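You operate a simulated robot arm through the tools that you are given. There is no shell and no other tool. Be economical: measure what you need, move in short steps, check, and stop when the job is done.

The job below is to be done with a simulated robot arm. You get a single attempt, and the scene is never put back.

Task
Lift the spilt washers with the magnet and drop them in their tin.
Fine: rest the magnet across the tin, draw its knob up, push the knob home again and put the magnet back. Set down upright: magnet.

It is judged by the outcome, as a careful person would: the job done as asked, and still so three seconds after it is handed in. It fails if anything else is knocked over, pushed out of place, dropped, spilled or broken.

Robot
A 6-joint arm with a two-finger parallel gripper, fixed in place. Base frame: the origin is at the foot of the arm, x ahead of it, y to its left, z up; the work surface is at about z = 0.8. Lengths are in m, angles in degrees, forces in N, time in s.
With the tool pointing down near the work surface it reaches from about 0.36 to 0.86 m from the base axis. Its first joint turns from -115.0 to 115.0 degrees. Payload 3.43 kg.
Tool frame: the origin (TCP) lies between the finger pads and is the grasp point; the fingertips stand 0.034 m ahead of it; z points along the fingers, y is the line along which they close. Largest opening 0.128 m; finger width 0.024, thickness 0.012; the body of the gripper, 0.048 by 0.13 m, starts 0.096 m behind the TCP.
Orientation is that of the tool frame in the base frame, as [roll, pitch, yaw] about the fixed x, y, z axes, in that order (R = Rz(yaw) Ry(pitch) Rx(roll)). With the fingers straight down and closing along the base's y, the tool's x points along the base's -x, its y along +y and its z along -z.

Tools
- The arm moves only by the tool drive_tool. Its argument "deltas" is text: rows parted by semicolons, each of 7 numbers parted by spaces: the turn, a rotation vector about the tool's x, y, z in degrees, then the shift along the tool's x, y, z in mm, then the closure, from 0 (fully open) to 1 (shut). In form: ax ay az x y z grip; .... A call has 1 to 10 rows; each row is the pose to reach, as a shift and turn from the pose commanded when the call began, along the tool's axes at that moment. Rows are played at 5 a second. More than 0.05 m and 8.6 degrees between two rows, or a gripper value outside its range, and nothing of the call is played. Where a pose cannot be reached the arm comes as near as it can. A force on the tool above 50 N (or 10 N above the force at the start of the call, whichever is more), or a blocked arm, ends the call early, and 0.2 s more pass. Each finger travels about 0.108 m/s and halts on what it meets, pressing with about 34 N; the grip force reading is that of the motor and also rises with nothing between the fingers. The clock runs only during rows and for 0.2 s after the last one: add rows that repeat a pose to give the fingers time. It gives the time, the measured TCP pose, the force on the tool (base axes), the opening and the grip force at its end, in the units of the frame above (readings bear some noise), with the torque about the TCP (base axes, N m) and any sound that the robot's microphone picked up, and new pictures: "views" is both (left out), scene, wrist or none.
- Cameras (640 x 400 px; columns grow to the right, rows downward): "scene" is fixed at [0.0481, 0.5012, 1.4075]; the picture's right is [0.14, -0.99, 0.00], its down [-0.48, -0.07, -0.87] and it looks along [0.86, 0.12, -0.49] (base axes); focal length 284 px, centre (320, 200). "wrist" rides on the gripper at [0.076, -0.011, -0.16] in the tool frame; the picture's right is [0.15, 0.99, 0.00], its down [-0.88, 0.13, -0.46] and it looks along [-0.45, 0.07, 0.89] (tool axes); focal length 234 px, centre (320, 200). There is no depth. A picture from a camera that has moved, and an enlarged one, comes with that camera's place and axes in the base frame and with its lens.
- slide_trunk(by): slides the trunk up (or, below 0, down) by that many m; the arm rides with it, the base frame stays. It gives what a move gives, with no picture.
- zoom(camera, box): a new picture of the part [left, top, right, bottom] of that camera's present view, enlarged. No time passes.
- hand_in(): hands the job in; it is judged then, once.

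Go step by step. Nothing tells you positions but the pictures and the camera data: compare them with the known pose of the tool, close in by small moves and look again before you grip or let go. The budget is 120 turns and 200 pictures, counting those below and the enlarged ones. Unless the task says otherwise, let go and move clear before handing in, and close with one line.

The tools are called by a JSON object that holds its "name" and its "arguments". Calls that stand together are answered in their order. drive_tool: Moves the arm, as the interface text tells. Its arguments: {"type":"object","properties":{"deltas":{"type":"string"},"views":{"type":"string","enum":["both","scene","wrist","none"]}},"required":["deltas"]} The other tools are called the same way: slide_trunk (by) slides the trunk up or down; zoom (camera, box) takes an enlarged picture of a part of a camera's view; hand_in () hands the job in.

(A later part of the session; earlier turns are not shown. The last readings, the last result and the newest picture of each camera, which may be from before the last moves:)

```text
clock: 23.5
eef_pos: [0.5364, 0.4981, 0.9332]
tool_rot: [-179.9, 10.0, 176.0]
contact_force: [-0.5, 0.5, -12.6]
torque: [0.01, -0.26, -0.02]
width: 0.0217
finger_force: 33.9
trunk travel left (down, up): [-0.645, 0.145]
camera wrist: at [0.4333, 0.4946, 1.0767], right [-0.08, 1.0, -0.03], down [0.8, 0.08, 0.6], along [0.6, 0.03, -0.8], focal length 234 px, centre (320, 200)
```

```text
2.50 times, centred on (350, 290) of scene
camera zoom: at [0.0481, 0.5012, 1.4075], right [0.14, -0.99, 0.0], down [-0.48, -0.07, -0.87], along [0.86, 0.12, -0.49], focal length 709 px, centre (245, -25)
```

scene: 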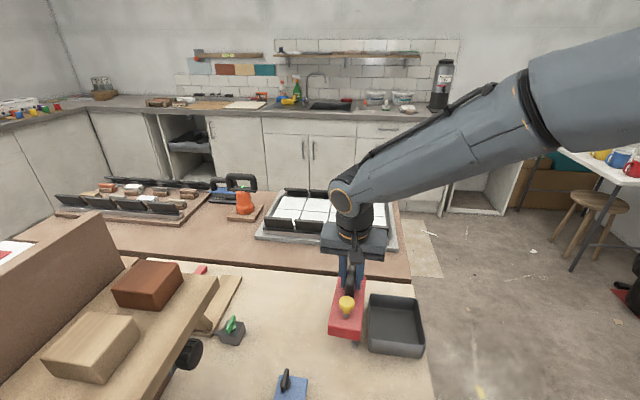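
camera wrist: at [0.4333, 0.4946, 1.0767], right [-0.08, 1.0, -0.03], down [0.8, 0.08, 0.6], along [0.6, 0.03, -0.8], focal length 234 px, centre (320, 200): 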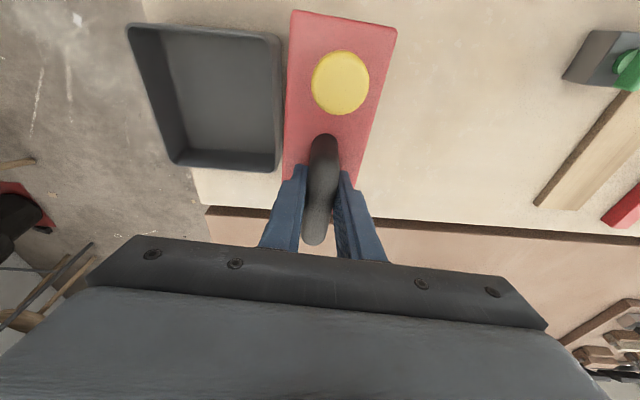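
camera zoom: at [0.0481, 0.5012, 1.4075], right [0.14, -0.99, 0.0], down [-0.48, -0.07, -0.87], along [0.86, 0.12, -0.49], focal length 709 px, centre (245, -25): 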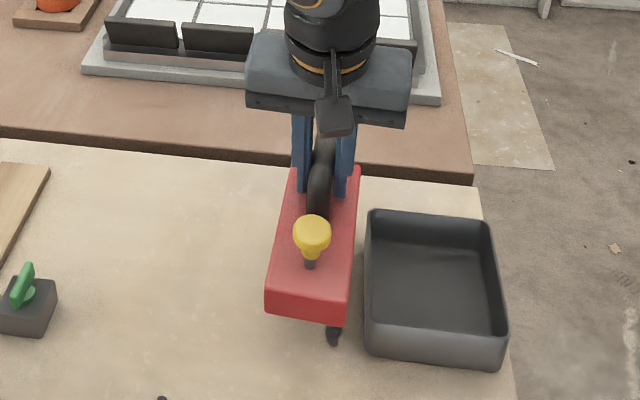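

{"name": "drive_tool", "arguments": {"deltas": "0 0 0 4.4 0 25 1;0 0 0 8 0 45 1;0 0 0 9.7 0 55 1;0 0 0 10.6 0 60 1;0 0 0 10.6 0 60 1;0 0 0 9 0 51 1;0 0 0 3 0 17 1;0 0 0 -3 0 -17 1;0 0 0 -10 0 -57 1;0 0 0 -10 0 -57 1"}}

{"name": "zoom", "arguments": {"camera": "scene", "box": [270, 190, 430, 370]}}

```text
clock: 25.7
eef_pos: [0.5377, 0.4998, 0.9915]
tool_rot: [180.0, 10.0, 176.0]
contact_force: [-0.8, 0.0, -12.1]
torque: [-0.02, -0.27, 0.02]
width: 0.0218
finger_force: 33.2
trunk travel left (down, up): [-0.645, 0.145]
camera wrist: at [0.4333, 0.4953, 1.1351], right [-0.08, 1.0, -0.03], down [0.8, 0.08, 0.6], along [0.6, 0.02, -0.8], focal length 234 px, centre (320, 200)
```

scene: 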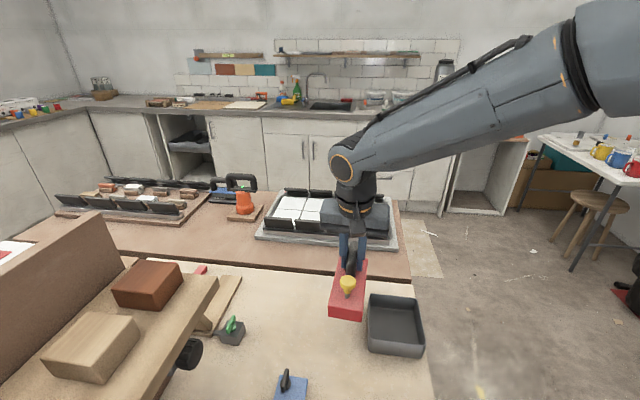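
wrist: 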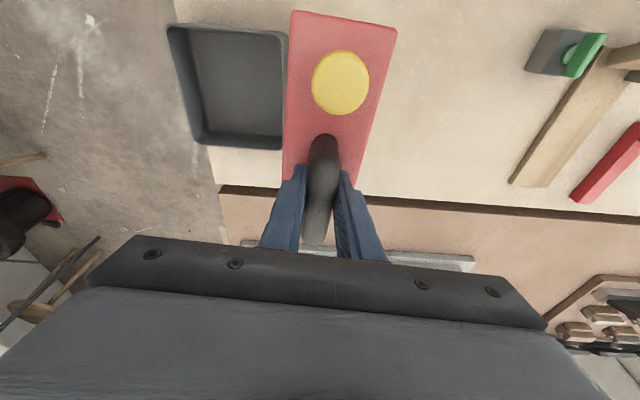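

```text
2.22 times, centred on (350, 280) of scene
camera zoom: at [0.0481, 0.5012, 1.4075], right [0.14, -0.99, 0.0], down [-0.48, -0.07, -0.87], along [0.86, 0.12, -0.49], focal length 630 px, centre (253, 22)
```

zoom: 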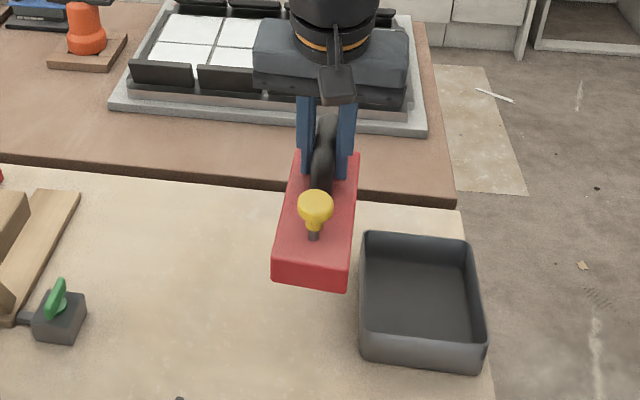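

The table is clear of washers. I'll carry the magnet over the tin at height, then hover and check alignment.

{"name": "drive_tool", "arguments": {"deltas": "0 0 0 -1 -20 0.2 1;0 0 0 -2.5 -45 0.4 1;0 0 0 -4 -70 0.6 1;0 0 0 -5 -92 0.9 1;0 0 0 -5.6 -106.7 1 1;0 0 0 0 -106.7 33 1;0 0 0 1.4 -106.7 42 1;0 0 0 1.4 -106.7 42 1"}}

{"name": "zoom", "arguments": {"camera": "scene", "box": [280, 230, 450, 370]}}

{"name": "zoom", "arguments": {"camera": "wrist", "box": [200, 0, 460, 200]}}

```text
clock: 27.5
eef_pos: [0.535, 0.392, 0.9496]
tool_rot: [179.9, 10.0, 176.2]
contact_force: [0.2, 0.1, -12.1]
torque: [0.0, -0.25, 0.04]
width: 0.0217
finger_force: 33.9
trunk travel left (down, up): [-0.645, 0.145]
camera wrist: at [0.4307, 0.3888, 1.0929], right [-0.08, 1.0, -0.03], down [0.8, 0.08, 0.6], along [0.6, 0.03, -0.8], focal length 234 px, centre (320, 200)
```

scene: 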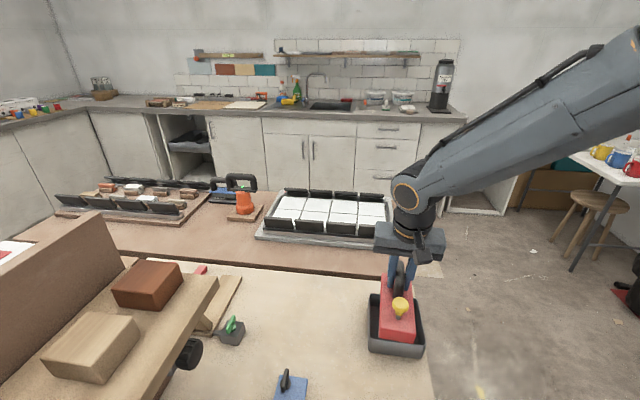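
wrist: 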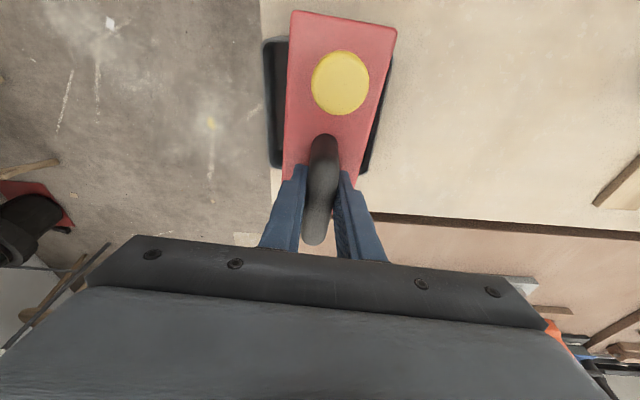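

```text
2.86 times, centred on (365, 300) of scene
camera zoom: at [0.0481, 0.5012, 1.4075], right [0.14, -0.99, 0.0], down [-0.48, -0.07, -0.87], along [0.86, 0.12, -0.49], focal length 810 px, centre (191, -86)
```

zoom: 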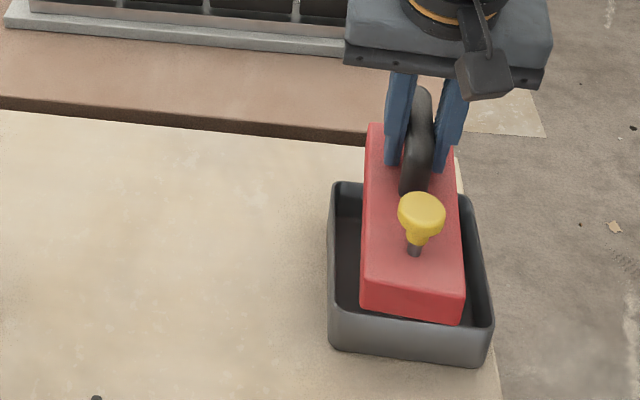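

```text
2.00 times, centred on (330, 100) of wrist
camera zoom: at [0.4307, 0.3888, 1.0929], right [-0.08, 1.0, -0.03], down [0.8, 0.08, 0.6], along [0.6, 0.03, -0.8], focal length 468 px, centre (300, 400)
```

zoom: 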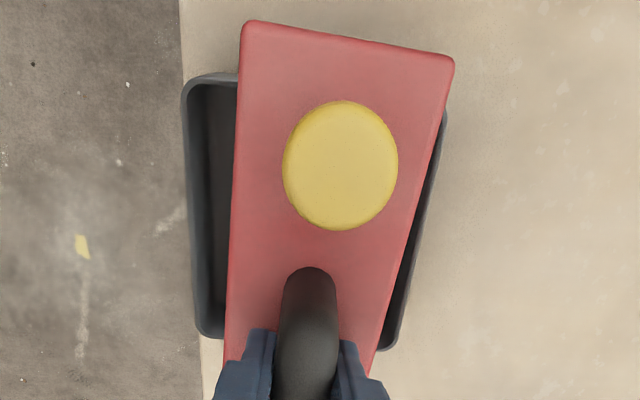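

The magnet is centred over the tin within a few mm and overhangs both ends. I'll lower toward the rim.

{"name": "drive_tool", "arguments": {"deltas": "0 0 0 1.9 0 11 1;0 0 0 3.4 0 19 1;0 0 0 4 0 22.5 1;0 0 0 4 0 22.5 1", "views": "none"}}

{"name": "zoom", "arguments": {"camera": "scene", "box": [330, 250, 450, 370]}}

```text
clock: 28.5
eef_pos: [0.5334, 0.3916, 0.9272]
tool_rot: [180.0, 9.9, 176.0]
contact_force: [0.6, -0.1, -12.2]
torque: [0.01, -0.27, 0.04]
width: 0.0221
finger_force: 34.0
trunk travel left (down, up): [-0.645, 0.145]
```

```text
3.33 times, centred on (390, 310) of scene
camera zoom: at [0.0481, 0.5012, 1.4075], right [0.14, -0.99, 0.0], down [-0.48, -0.07, -0.87], along [0.86, 0.12, -0.49], focal length 945 px, centre (87, -167)
```

zoom: 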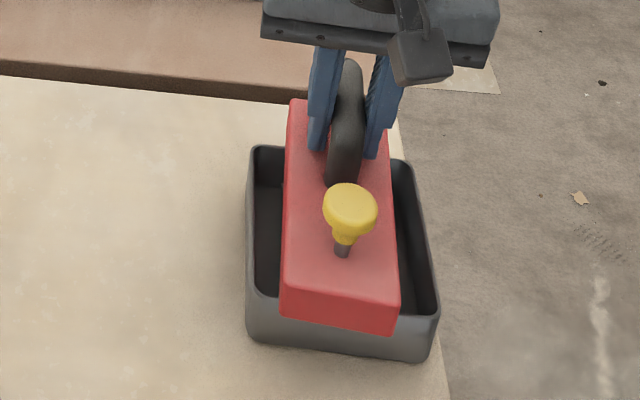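

{"name": "drive_tool", "arguments": {"deltas": "0 0 0 0.2 0 1 1;0 0 0 0.35 0 2 1;0 0 0 0.5 0 3 1;0 0 0 0.5 0 3 1", "views": "none"}}

```text
clock: 29.5
eef_pos: [0.5344, 0.3932, 0.9238]
tool_rot: [180.0, 10.0, 175.9]
contact_force: [-2.3, -0.6, -0.7]
torque: [0.01, 0.73, 0.11]
width: 0.022
finger_force: 33.6
trunk travel left (down, up): [-0.645, 0.145]
```

The weight is now carried by the rim. I'll check the picture before letting go.

{"name": "zoom", "arguments": {"camera": "scene", "box": [330, 250, 450, 370]}}

{"name": "drive_tool", "arguments": {"deltas": "0 0 0 0 0 0 0.8;0 0 0 0 0 0 0.6;0 0 0 0 0 0 0.5;0 0 0 0 0 0 0.5"}}

{"name": "zoom", "arguments": {"camera": "scene", "box": [330, 250, 450, 370]}}

```text
3.33 times, centred on (390, 310) of scene
camera zoom: at [0.0481, 0.5012, 1.4075], right [0.14, -0.99, 0.0], down [-0.48, -0.07, -0.87], along [0.86, 0.12, -0.49], focal length 945 px, centre (87, -167)
```

zoom: 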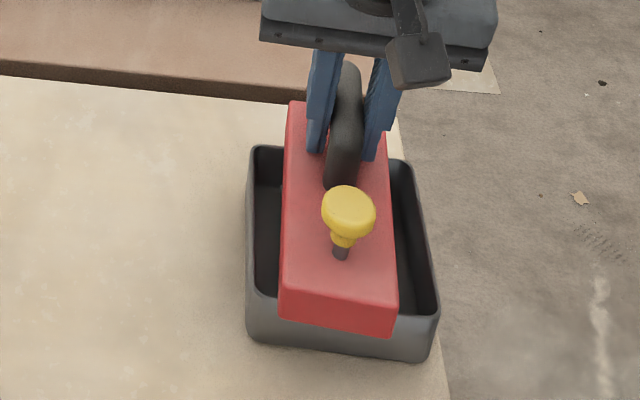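

```text
clock: 30.5
eef_pos: [0.5333, 0.3916, 0.9226]
tool_rot: [180.0, 10.0, 176.0]
contact_force: [0.1, 0.0, 0.1]
torque: [0.01, -0.02, 0.01]
width: 0.0638
finger_force: 0.0
trunk travel left (down, up): [-0.645, 0.145]
camera wrist: at [0.4306, 0.3891, 1.0669], right [-0.08, 1.0, -0.03], down [0.8, 0.08, 0.6], along [0.6, 0.03, -0.8], focal length 234 px, centre (320, 200)
```

scene: 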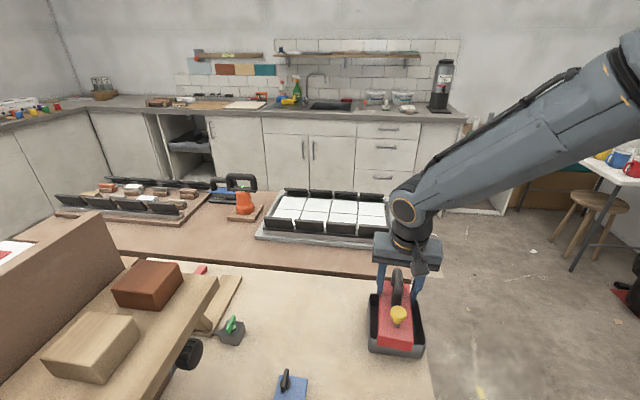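
wrist: 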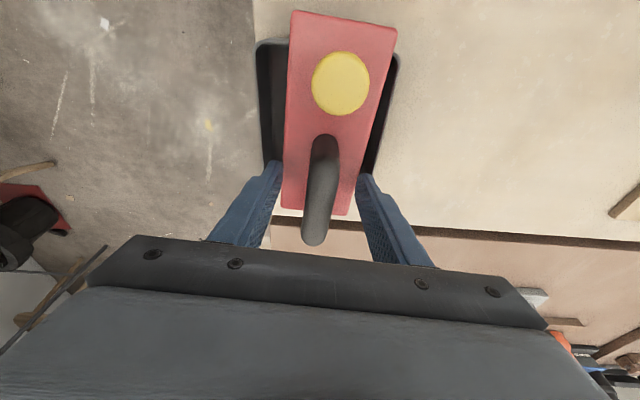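

```text
3.33 times, centred on (390, 310) of scene
camera zoom: at [0.0481, 0.5012, 1.4075], right [0.14, -0.99, 0.0], down [-0.48, -0.07, -0.87], along [0.86, 0.12, -0.49], focal length 945 px, centre (87, -167)
```

zoom: 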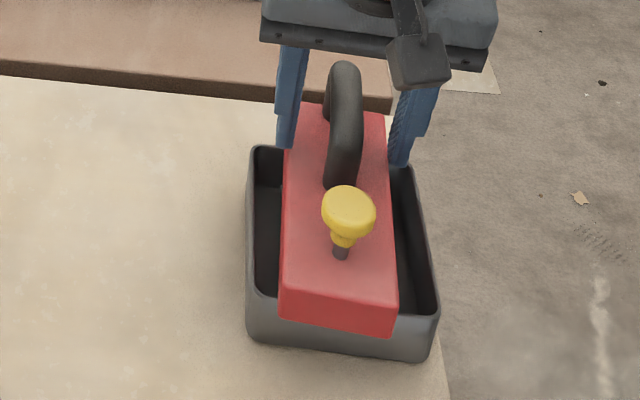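

The magnet rests squarely across the tin. Next I'll rise clear, straighten the tool, and go above the knob at about (0.458, 0.398, top ≈0.935).

{"name": "drive_tool", "arguments": {"deltas": "0 0 0 -5 0 -28 0.5;0 0 0 -12 0 -70 0.5;0 3 0 10 0 -80 0.5;0 6 0 35 0.5 -86 0.55;0 10 0 61.7 0.7 -89 0.55;0 10 0 61.7 0.7 -89 0.55"}}

{"name": "zoom", "arguments": {"camera": "scene", "box": [330, 230, 450, 370]}}

{"name": "zoom", "arguments": {"camera": "wrist", "box": [220, 80, 440, 240]}}

```text
clock: 31.9
eef_pos: [0.4582, 0.4013, 1.0003]
tool_rot: [-180.0, 0.0, 176.1]
contact_force: [-0.1, -0.1, 0.8]
torque: [0.04, 0.02, 0.02]
width: 0.0578
finger_force: 0.1
trunk travel left (down, up): [-0.645, 0.145]
camera wrist: at [0.3814, 0.3949, 1.1594], right [-0.08, 1.0, 0.0], down [0.89, 0.07, 0.46], along [0.45, 0.04, -0.89], focal length 234 px, centre (320, 200)
```

scene: 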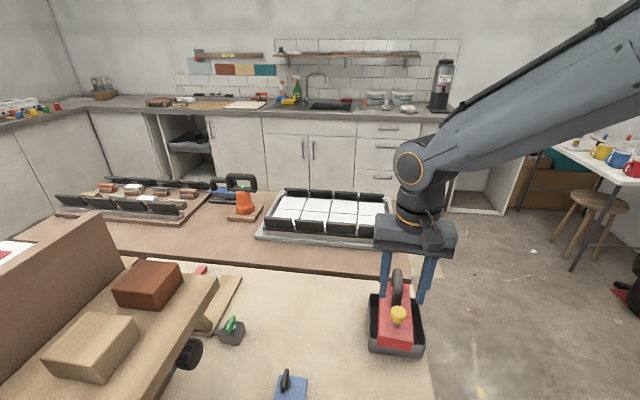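
wrist: 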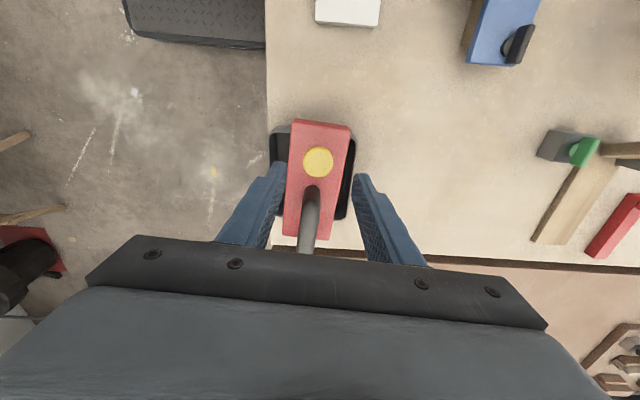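

```text
2.86 times, centred on (390, 300) of scene
camera zoom: at [0.0481, 0.5012, 1.4075], right [0.14, -0.99, 0.0], down [-0.48, -0.07, -0.87], along [0.86, 0.12, -0.49], focal length 810 px, centre (120, -86)
```

zoom: 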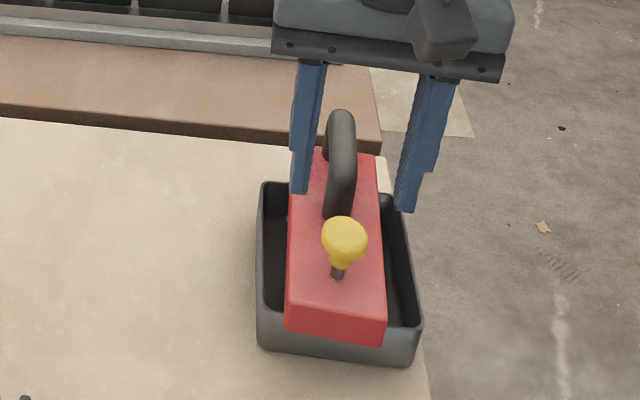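

```text
2.50 times, centred on (330, 160) of wrist
camera zoom: at [0.3814, 0.3949, 1.1594], right [-0.08, 1.0, 0.0], down [0.89, 0.07, 0.46], along [0.45, 0.04, -0.89], focal length 585 px, centre (295, 300)
```

zoom: 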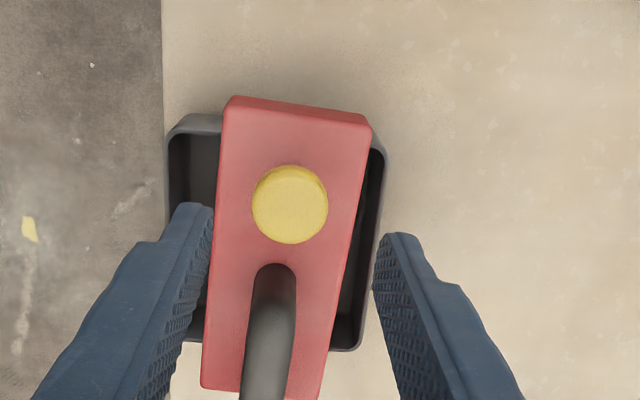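

The knob is about 30 mm wide and centred under the tool within 2–3 mm. I'll descend around it.

{"name": "drive_tool", "arguments": {"deltas": "0 0 0 2 0.5 25 0.55;0 0 0 2 0.5 50 0.55;0 0 0 2 0.5 65 0.55;0 0 0 2 0.5 74 0.55;0 0 0 2 0.5 74 0.55", "views": "wrist"}}

{"name": "zoom", "arguments": {"camera": "scene", "box": [340, 260, 440, 360]}}

```text
clock: 33.1
eef_pos: [0.4563, 0.3999, 0.9275]
tool_rot: [179.9, 0.0, 176.0]
contact_force: [-1.0, -0.2, -0.7]
torque: [-0.04, 0.0, -0.01]
width: 0.0579
finger_force: 0.0
trunk travel left (down, up): [-0.645, 0.145]
camera wrist: at [0.3796, 0.3944, 1.0862], right [-0.08, 1.0, 0.0], down [0.89, 0.07, 0.46], along [0.45, 0.04, -0.89], focal length 234 px, centre (320, 200)
```

wrist: 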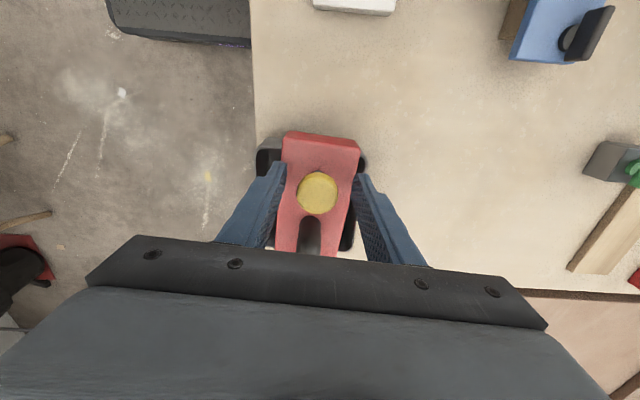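

```text
4.00 times, centred on (390, 310) of scene
camera zoom: at [0.0481, 0.5012, 1.4075], right [0.14, -0.99, 0.0], down [-0.48, -0.07, -0.87], along [0.86, 0.12, -0.49], focal length 1134 px, centre (40, -240)
```

zoom: 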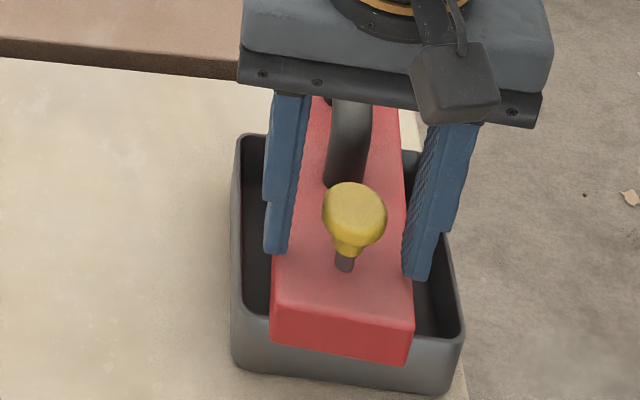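

The fingers are centred on the knob, so I'll close.

{"name": "drive_tool", "arguments": {"deltas": "0 0 0 0 0 0 0.65;0 0 0 0 0 0 0.75;0 0 0 0 0 0 0.85;0 0 0 0 0 0 1;0 0 0 0 0 0 1", "views": "none"}}

{"name": "zoom", "arguments": {"camera": "scene", "box": [340, 260, 440, 360]}}

```text
clock: 34.3
eef_pos: [0.4578, 0.3987, 0.9268]
tool_rot: [179.9, 0.0, 176.1]
contact_force: [-1.5, -3.1, 0.6]
torque: [-0.02, 0.12, -0.05]
width: 0.0304
finger_force: 34.2
trunk travel left (down, up): [-0.645, 0.145]
```

```text
4.00 times, centred on (390, 310) of scene
camera zoom: at [0.0481, 0.5012, 1.4075], right [0.14, -0.99, 0.0], down [-0.48, -0.07, -0.87], along [0.86, 0.12, -0.49], focal length 1134 px, centre (40, -240)
```

zoom: 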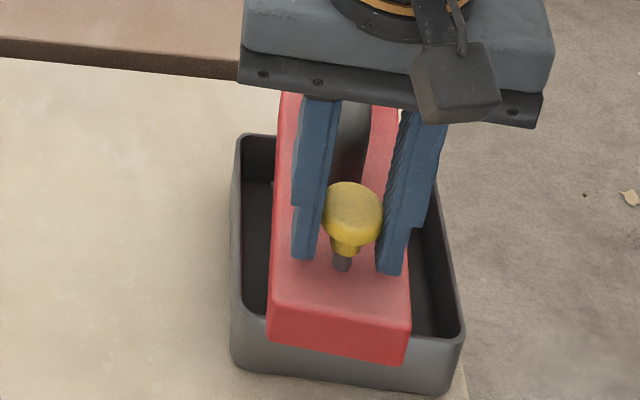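

The knob is gripped at 0.030 m. I'll draw it up in small steps and watch whether the magnet lifts.

{"name": "drive_tool", "arguments": {"deltas": "0 0 0 0 0 -2 1;0 0 0 0 0 -4 1;0 0 0 0 0 -6 1;0 0 0 0 0 -8 1;0 0 0 0 0 -8 1", "views": "none"}}

{"name": "zoom", "arguments": {"camera": "scene", "box": [340, 260, 440, 360]}}

```text
clock: 35.5
eef_pos: [0.4568, 0.3993, 0.9344]
tool_rot: [-179.9, 0.0, 176.1]
contact_force: [0.1, 1.8, -0.1]
torque: [0.02, 0.02, 0.0]
width: 0.0305
finger_force: 34.0
trunk travel left (down, up): [-0.645, 0.145]
```

```text
4.00 times, centred on (390, 310) of scene
camera zoom: at [0.0481, 0.5012, 1.4075], right [0.14, -0.99, 0.0], down [-0.48, -0.07, -0.87], along [0.86, 0.12, -0.49], focal length 1134 px, centre (40, -240)
```

zoom: 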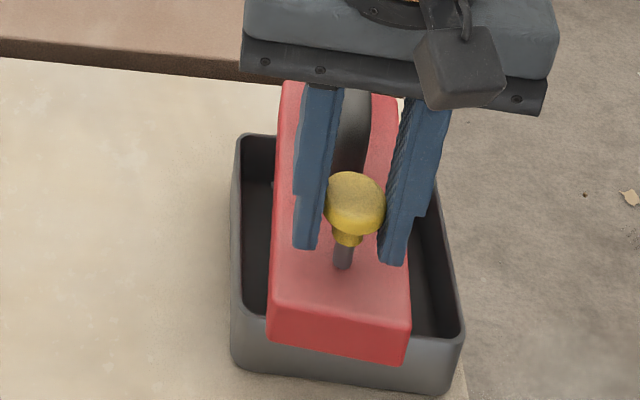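

The knob slides up freely and the magnet stays put. I'll continue gently toward its stop.

{"name": "drive_tool", "arguments": {"deltas": "0 0 0 0 0 -2 1;0 0 0 0 0 -4 1;0 0 0 0 0 -6 1;0 0 0 0 0 -6 1", "views": "none"}}

{"name": "zoom", "arguments": {"camera": "scene", "box": [340, 260, 440, 360]}}

```text
clock: 36.5
eef_pos: [0.4563, 0.3979, 0.941]
tool_rot: [-179.9, 0.0, 176.0]
contact_force: [-2.5, -0.2, -0.1]
torque: [0.01, 0.13, 0.03]
width: 0.0305
finger_force: 33.7
trunk travel left (down, up): [-0.645, 0.145]
```

```text
4.00 times, centred on (390, 310) of scene
camera zoom: at [0.0481, 0.5012, 1.4075], right [0.14, -0.99, 0.0], down [-0.48, -0.07, -0.87], along [0.86, 0.12, -0.49], focal length 1134 px, centre (40, -240)
```

zoom: 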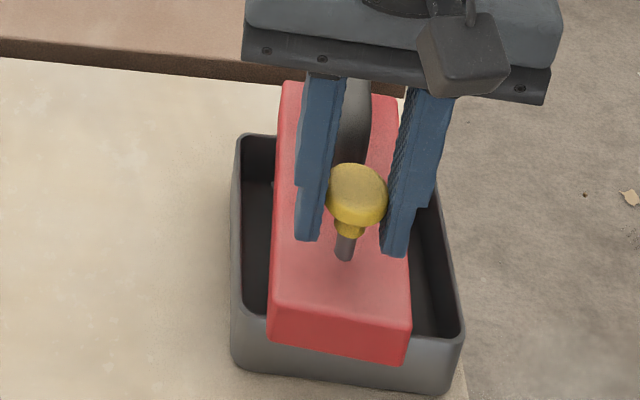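

{"name": "drive_tool", "arguments": {"deltas": "0 0 0 0 0 -2 1;0 0 0 0 0 -4 1;0 0 0 0 0 -6 1;0 0 0 0 0 -6 1", "views": "none"}}

{"name": "zoom", "arguments": {"camera": "scene", "box": [340, 260, 440, 360]}}

```text
clock: 37.5
eef_pos: [0.4561, 0.3989, 0.9471]
tool_rot: [-180.0, 0.0, 176.0]
contact_force: [-3.6, -0.6, -0.9]
torque: [-0.02, 0.07, 0.01]
width: 0.0302
finger_force: 34.4
trunk travel left (down, up): [-0.645, 0.145]
```

```text
4.00 times, centred on (390, 310) of scene
camera zoom: at [0.0481, 0.5012, 1.4075], right [0.14, -0.99, 0.0], down [-0.48, -0.07, -0.87], along [0.86, 0.12, -0.49], focal length 1134 px, centre (40, -240)
```

zoom: 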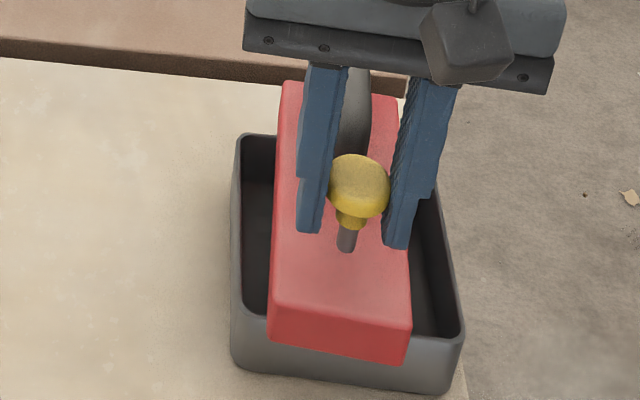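

{"name": "drive_tool", "arguments": {"deltas": "0 0 0 0 0 -1.5 1;0 0 0 0 0 -3 1;0 0 0 0 0 -4 1;0 0 0 0 0 -4 1", "views": "none"}}

{"name": "zoom", "arguments": {"camera": "scene", "box": [340, 260, 440, 360]}}

```text
clock: 38.5
eef_pos: [0.4575, 0.4007, 0.9513]
tool_rot: [179.9, 0.1, 176.0]
contact_force: [0.1, -2.4, 0.2]
torque: [-0.02, -0.03, 0.0]
width: 0.0304
finger_force: 34.3
trunk travel left (down, up): [-0.645, 0.145]
```

```text
4.00 times, centred on (390, 310) of scene
camera zoom: at [0.0481, 0.5012, 1.4075], right [0.14, -0.99, 0.0], down [-0.48, -0.07, -0.87], along [0.86, 0.12, -0.49], focal length 1134 px, centre (40, -240)
```

zoom: 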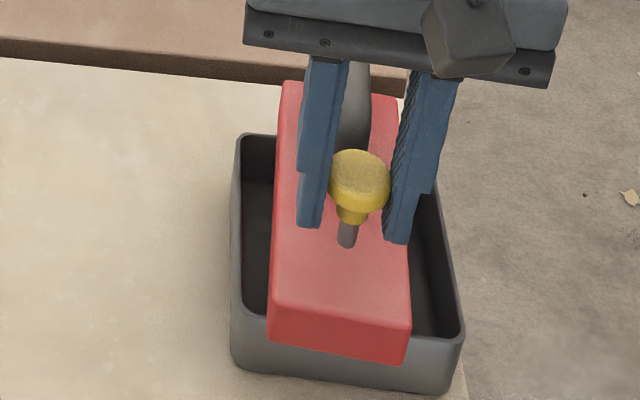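

The knob has risen about 24 mm, but the stem's foot looks odd. I'll inspect closely before going further.

{"name": "zoom", "arguments": {"camera": "scene", "box": [405, 290, 445, 330]}}

{"name": "zoom", "arguments": {"camera": "scene", "box": [360, 285, 440, 360]}}

{"name": "zoom", "arguments": {"camera": "wrist", "box": [220, 100, 420, 260]}}

```text
10.00 times, centred on (425, 310) of scene
camera zoom: at [0.0481, 0.5012, 1.4075], right [0.14, -0.99, 0.0], down [-0.48, -0.07, -0.87], along [0.86, 0.12, -0.49], focal length 2835 px, centre (-730, -900)
```

zoom: 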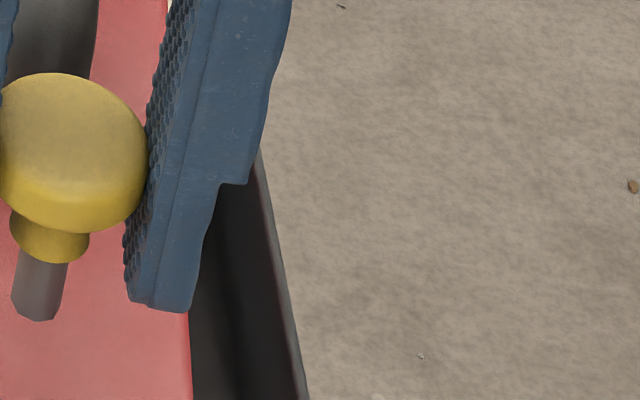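

```text
5.33 times, centred on (400, 322) of scene
camera zoom: at [0.0481, 0.5012, 1.4075], right [0.14, -0.99, 0.0], down [-0.48, -0.07, -0.87], along [0.86, 0.12, -0.49], focal length 1512 px, centre (-107, -453)
```

zoom: 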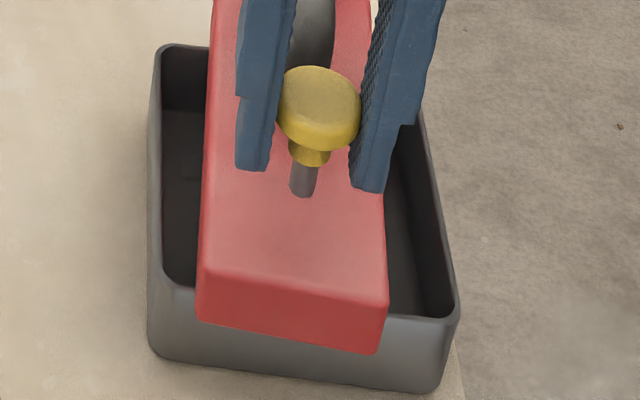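

```text
2.50 times, centred on (320, 180) of wrist
camera zoom: at [0.3798, 0.394, 1.1099], right [-0.08, 1.0, 0.0], down [0.89, 0.07, 0.46], along [0.45, 0.04, -0.89], focal length 585 px, centre (320, 250)
```

zoom: 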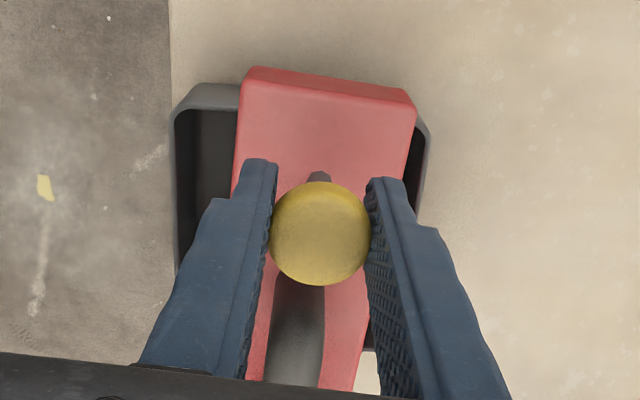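

The stem seems fully drawn, so no more pulling. I'll lower the knob straight back the same distance and check that it seats.

{"name": "drive_tool", "arguments": {"deltas": "0 0 0 0 0 0 1;0 0 0 0 0 5 1;0 0 0 0 0 10 1;0 0 0 0 0 15 1;0 0 0 0 0 18 1;0 0 0 0 0 18 1", "views": "none"}}

{"name": "zoom", "arguments": {"camera": "scene", "box": [360, 285, 440, 360]}}

```text
clock: 39.9
eef_pos: [0.4567, 0.3989, 0.933]
tool_rot: [180.0, 0.1, 176.2]
contact_force: [-0.7, -0.2, 0.8]
torque: [0.05, -0.03, -0.01]
width: 0.0304
finger_force: 34.1
trunk travel left (down, up): [-0.645, 0.145]
```

```text
5.33 times, centred on (400, 322) of scene
camera zoom: at [0.0481, 0.5012, 1.4075], right [0.14, -0.99, 0.0], down [-0.48, -0.07, -0.87], along [0.86, 0.12, -0.49], focal length 1512 px, centre (-107, -453)
```

zoom: 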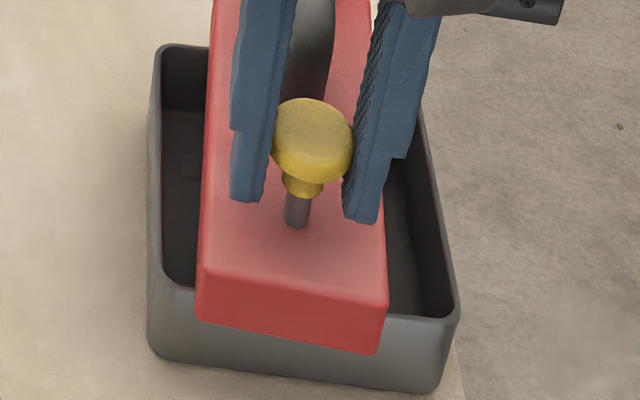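

{"name": "drive_tool", "arguments": {"deltas": "0 0 0 0 0 2 1;0 0 0 0 0 4 1;0 0 0 0 0 6 1;0 0 0 0 0 7.5 1;0 0 0 0 0 7.5 1", "views": "none"}}

{"name": "zoom", "arguments": {"camera": "scene", "box": [360, 285, 440, 360]}}

```text
clock: 41.1
eef_pos: [0.4567, 0.3994, 0.9264]
tool_rot: [179.9, 0.3, 175.9]
contact_force: [3.9, 0.7, 10.2]
torque: [0.03, -0.07, 0.03]
width: 0.0304
finger_force: 33.5
trunk travel left (down, up): [-0.645, 0.145]
```

```text
5.33 times, centred on (400, 322) of scene
camera zoom: at [0.0481, 0.5012, 1.4075], right [0.14, -0.99, 0.0], down [-0.48, -0.07, -0.87], along [0.86, 0.12, -0.49], focal length 1512 px, centre (-107, -453)
```

zoom: 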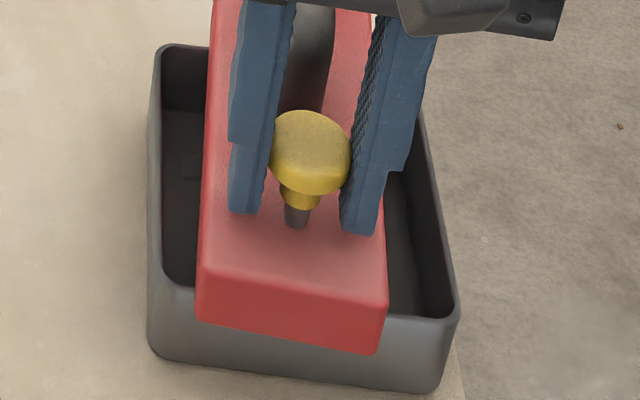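

It bottomed out at the home height with 10 N. I'll open, rise, and look into the tin from above.

{"name": "drive_tool", "arguments": {"deltas": "0 0 0 0 0 -1.5 1;0 0 0 0 0 -1.5 0.8;0 0 0 0 0 -1.5 0.55;0 0 0 0 0 -1.5 0.55;0 0 0 0 0 -40 0.55;0 0 0 0 0 -80 0.55;0 0 0 0 0 -120 0.55;0 0 0 0 0 -120 0.55"}}

{"name": "zoom", "arguments": {"camera": "wrist", "box": [240, 80, 400, 200]}}

{"name": "zoom", "arguments": {"camera": "scene", "box": [355, 265, 435, 360]}}

```text
clock: 42.9
eef_pos: [0.4551, 0.3986, 1.0457]
tool_rot: [-180.0, 0.1, 176.0]
contact_force: [1.3, -0.9, -0.2]
torque: [-0.01, -0.03, 0.04]
width: 0.0578
finger_force: 0.0
trunk travel left (down, up): [-0.645, 0.145]
camera wrist: at [0.3789, 0.3931, 1.2051], right [-0.08, 1.0, 0.0], down [0.89, 0.07, 0.46], along [0.45, 0.04, -0.89], focal length 234 px, centre (320, 200)
```

scene: 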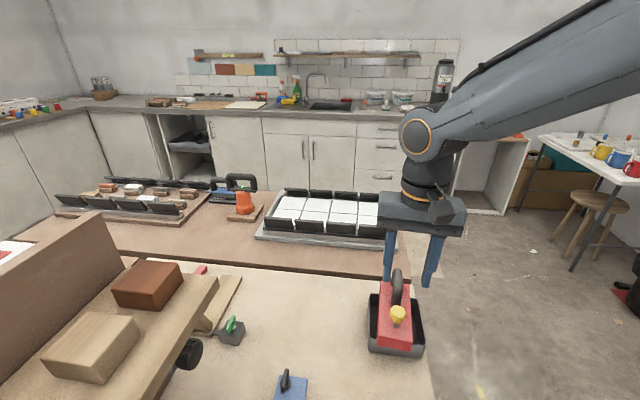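
wrist: 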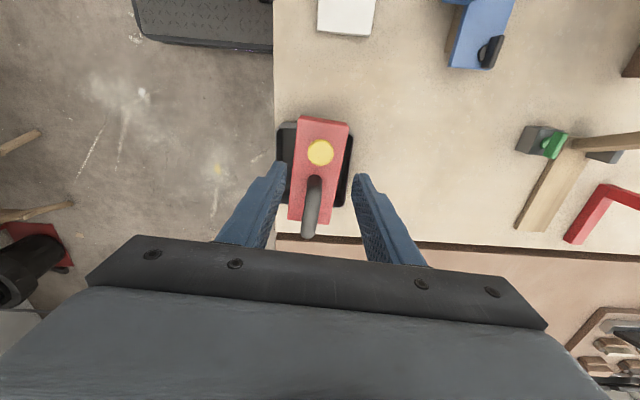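

```text
3.33 times, centred on (320, 140) of wrist
camera zoom: at [0.3789, 0.3931, 1.2051], right [-0.08, 1.0, 0.0], down [0.89, 0.07, 0.46], along [0.45, 0.04, -0.89], focal length 781 px, centre (320, 400)
```

zoom: 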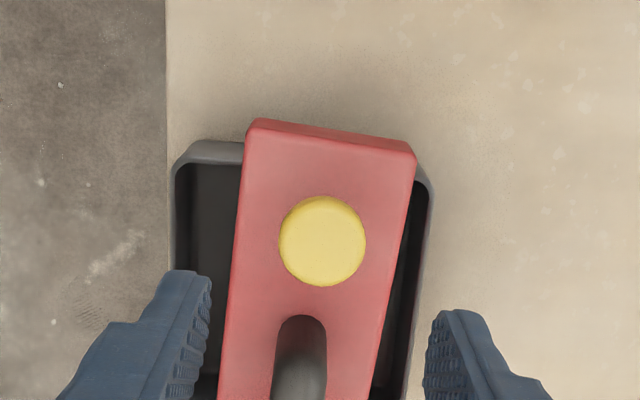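

```text
4.21 times, centred on (395, 312) of scene
camera zoom: at [0.0481, 0.5012, 1.4075], right [0.14, -0.99, 0.0], down [-0.48, -0.07, -0.87], along [0.86, 0.12, -0.49], focal length 1194 px, centre (4, -274)
```

zoom: 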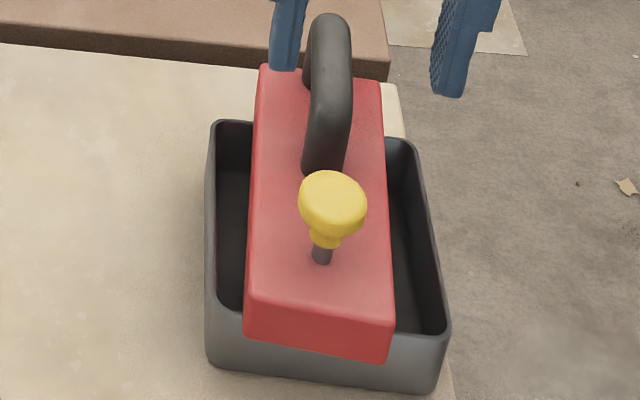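

The knob is home again. I'll go back above the handle with the earlier tilted pose.

{"name": "drive_tool", "arguments": {"deltas": "0 -3 0 -30 0 10 0.5;0 -6 0 -60 0 25 0.5;0 -10 0 -77.7 0 45 0.5;0 -10 0 -77.7 0 45 0.5", "views": "wrist"}}

{"name": "zoom", "arguments": {"camera": "wrist", "box": [220, 60, 440, 250]}}

```text
clock: 43.9
eef_pos: [0.5339, 0.3945, 1.0013]
tool_rot: [-180.0, 10.0, 176.0]
contact_force: [0.3, 0.0, -0.1]
torque: [0.02, -0.02, -0.01]
width: 0.0641
finger_force: 0.1
trunk travel left (down, up): [-0.645, 0.145]
camera wrist: at [0.4302, 0.3908, 1.1442], right [-0.08, 1.0, -0.03], down [0.79, 0.08, 0.6], along [0.6, 0.03, -0.8], focal length 234 px, centre (320, 200)
```

wrist: 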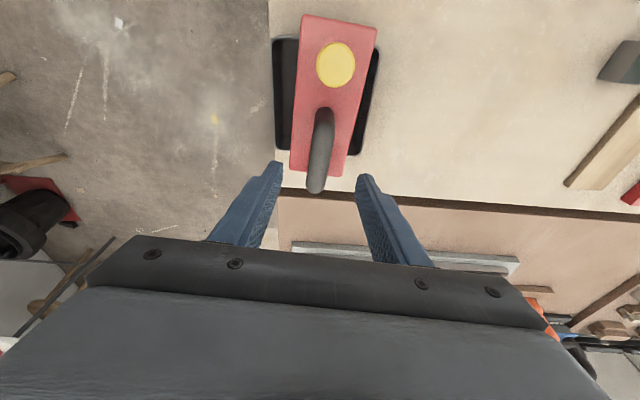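

```text
2.11 times, centred on (330, 155) of wrist
camera zoom: at [0.4302, 0.3908, 1.1442], right [-0.08, 1.0, -0.03], down [0.79, 0.08, 0.6], along [0.6, 0.03, -0.8], focal length 493 px, centre (299, 295)
```

zoom: 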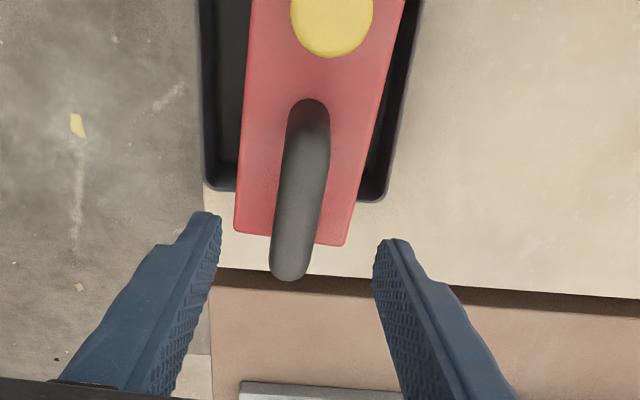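

The handle is aligned as before. I'll descend and close on it.

{"name": "drive_tool", "arguments": {"deltas": "0 0 0 5.3 0 30 0.5;0 0 0 9.6 0 54 0.5;0 0 0 12.3 0 70 0.5;0 0 0 13.5 0 76.3 0.5;0 0 0 13.5 0 76.3 0.5;0 0 0 13.5 0 76.3 0.7;0 0 0 13.5 0 76.3 0.85;0 0 0 13.5 0 76.3 1;0 0 0 13.5 0 76.3 1"}}

{"name": "zoom", "arguments": {"camera": "scene", "box": [350, 255, 440, 360]}}

```text
clock: 45.9
eef_pos: [0.5326, 0.3922, 0.9244]
tool_rot: [179.9, 10.0, 176.0]
contact_force: [-0.3, -0.2, 0.1]
torque: [0.02, -0.13, -0.23]
width: 0.0218
finger_force: 33.8
trunk travel left (down, up): [-0.645, 0.145]
camera wrist: at [0.4291, 0.3904, 1.0672], right [-0.08, 1.0, -0.03], down [0.8, 0.08, 0.6], along [0.6, 0.03, -0.8], focal length 234 px, centre (320, 200)
```

scene: 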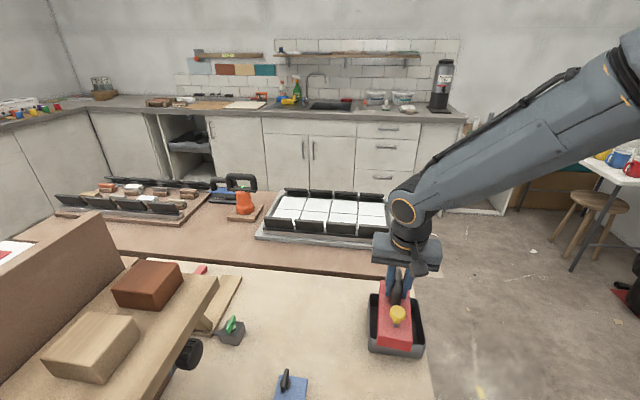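
wrist: 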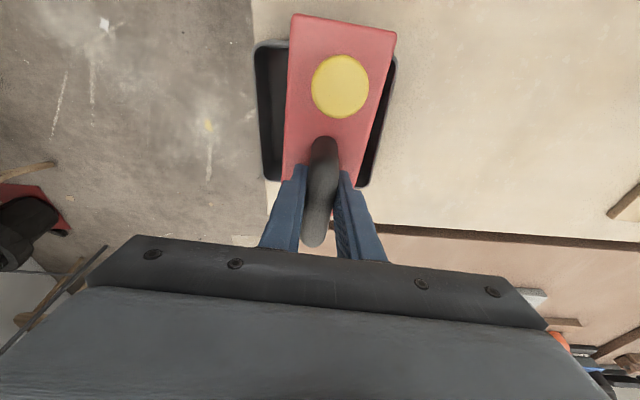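

```text
3.81 times, centred on (395, 308) of scene
camera zoom: at [0.0481, 0.5012, 1.4075], right [0.14, -0.99, 0.0], down [-0.48, -0.07, -0.87], along [0.86, 0.12, -0.49], focal length 1080 px, centre (34, -210)
```

zoom: 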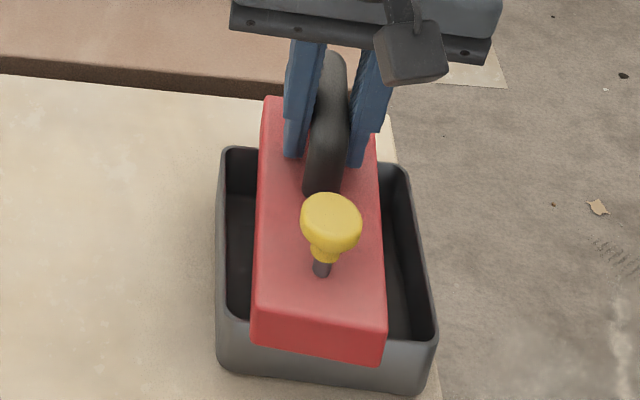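

The handle is gripped. I'll lift straight up and look into the tin.

{"name": "drive_tool", "arguments": {"deltas": "0 0 0 -1 0 -5 1;0 0 0 -4.4 0 -25 1;0 0 0 -9.6 0 -55 1;0 0 0 -14 0 -79 1;0 0 0 -19 0 -108 1;0 0 0 -19 0 -108 1"}}

{"name": "zoom", "arguments": {"camera": "scene", "box": [340, 240, 440, 365]}}

```text
clock: 47.3
eef_pos: [0.5325, 0.3941, 1.0343]
tool_rot: [-179.9, 10.0, 176.1]
contact_force: [0.4, 0.6, -11.9]
torque: [-0.02, -0.27, -0.03]
width: 0.0219
finger_force: 34.0
trunk travel left (down, up): [-0.645, 0.145]
camera wrist: at [0.43, 0.3895, 1.1763], right [-0.08, 1.0, -0.03], down [0.8, 0.08, 0.6], along [0.6, 0.02, -0.8], focal length 234 px, centre (320, 200)
```

scene: 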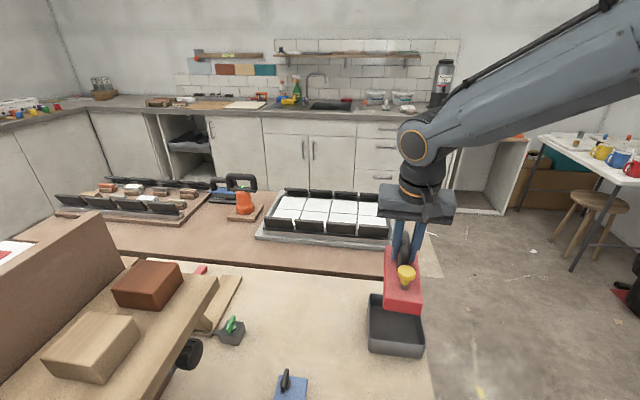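
wrist: 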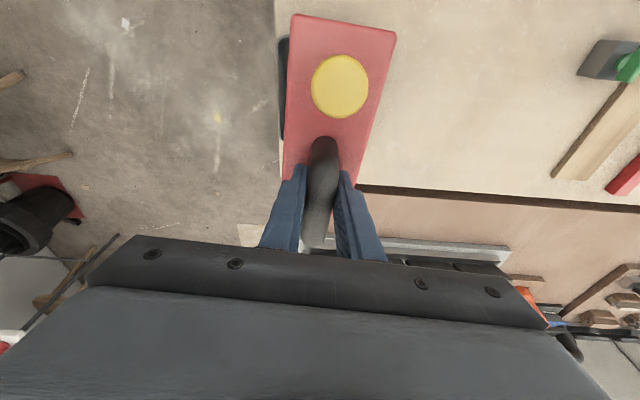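

```text
3.20 times, centred on (390, 302) of scene
camera zoom: at [0.0481, 0.5012, 1.4075], right [0.14, -0.99, 0.0], down [-0.48, -0.07, -0.87], along [0.86, 0.12, -0.49], focal length 907 px, centre (96, -128)
```

zoom: 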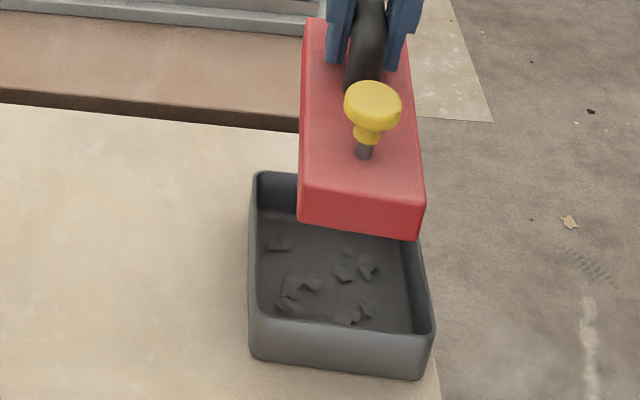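

The washers lie in the tin and the knob is home. Next I'll carry the magnet back over its original spot.

{"name": "drive_tool", "arguments": {"deltas": "0 0 0 0.8 20 -0.1 1;0 0 0 2.3 55 -0.4 1;0 0 0 4 95 -0.7 1;0 0 0 5.6 135 -1 1;0 0 0 9 175 10 1;0 0 0 15 215 30 1;0 0 0 21 250 55 1;0 0 0 26 275 80 1;0 0 0 26.4 283.8 81 1;0 0 0 26.4 283.8 81 1"}}

{"name": "zoom", "arguments": {"camera": "scene", "box": [360, 275, 440, 365]}}

{"name": "zoom", "arguments": {"camera": "scene", "box": [210, 220, 340, 350]}}

```text
clock: 49.5
eef_pos: [0.5413, 0.676, 0.9482]
tool_rot: [-180.0, 9.9, 176.1]
contact_force: [-0.1, 0.4, -12.9]
torque: [0.0, -0.25, 0.01]
width: 0.0221
finger_force: 34.2
trunk travel left (down, up): [-0.645, 0.145]
camera wrist: at [0.4387, 0.6737, 1.0921], right [-0.08, 1.0, -0.03], down [0.8, 0.08, 0.6], along [0.6, 0.02, -0.8], focal length 234 px, centre (320, 200)
```

scene: 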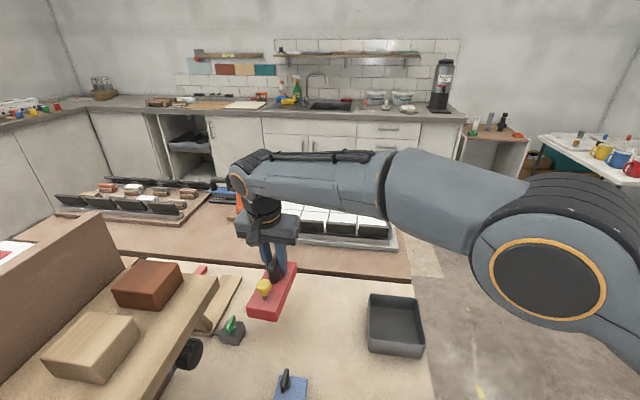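
wrist: 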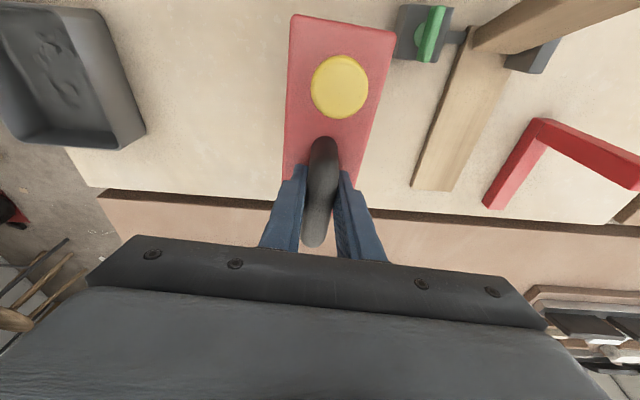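

```text
4.44 times, centred on (400, 320) of scene
camera zoom: at [0.0481, 0.5012, 1.4075], right [0.14, -0.99, 0.0], down [-0.48, -0.07, -0.87], along [0.86, 0.12, -0.49], focal length 1260 px, centre (-36, -333)
```

zoom: 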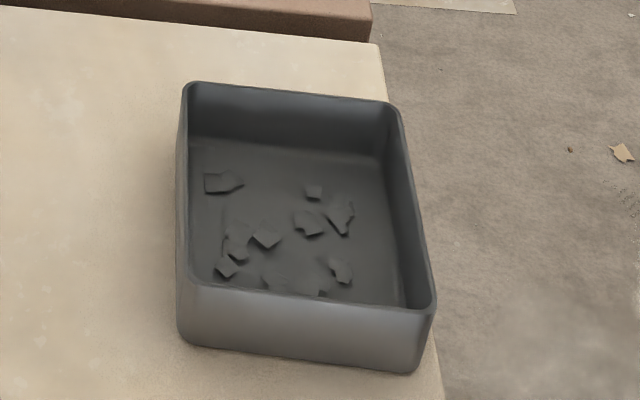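

```text
3.08 times, centred on (275, 285) of scene
camera zoom: at [0.0481, 0.5012, 1.4075], right [0.14, -0.99, 0.0], down [-0.48, -0.07, -0.87], along [0.86, 0.12, -0.49], focal length 872 px, centre (458, -62)
```

zoom: 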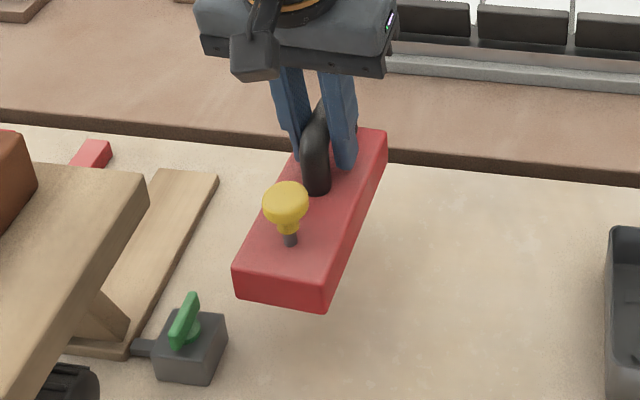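

{"name": "zoom", "arguments": {"camera": "wrist", "box": [0, 0, 160, 160]}}

```text
2.50 times, centred on (80, 80) of wrist
camera zoom: at [0.4387, 0.6737, 1.0921], right [-0.08, 1.0, -0.03], down [0.8, 0.08, 0.6], along [0.6, 0.02, -0.8], focal length 585 px, centre (920, 500)
```

zoom: 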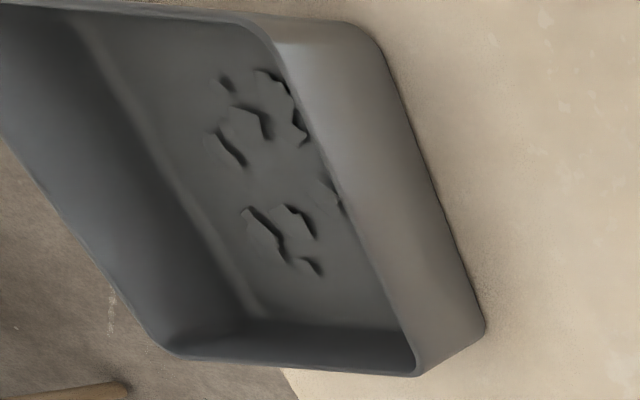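

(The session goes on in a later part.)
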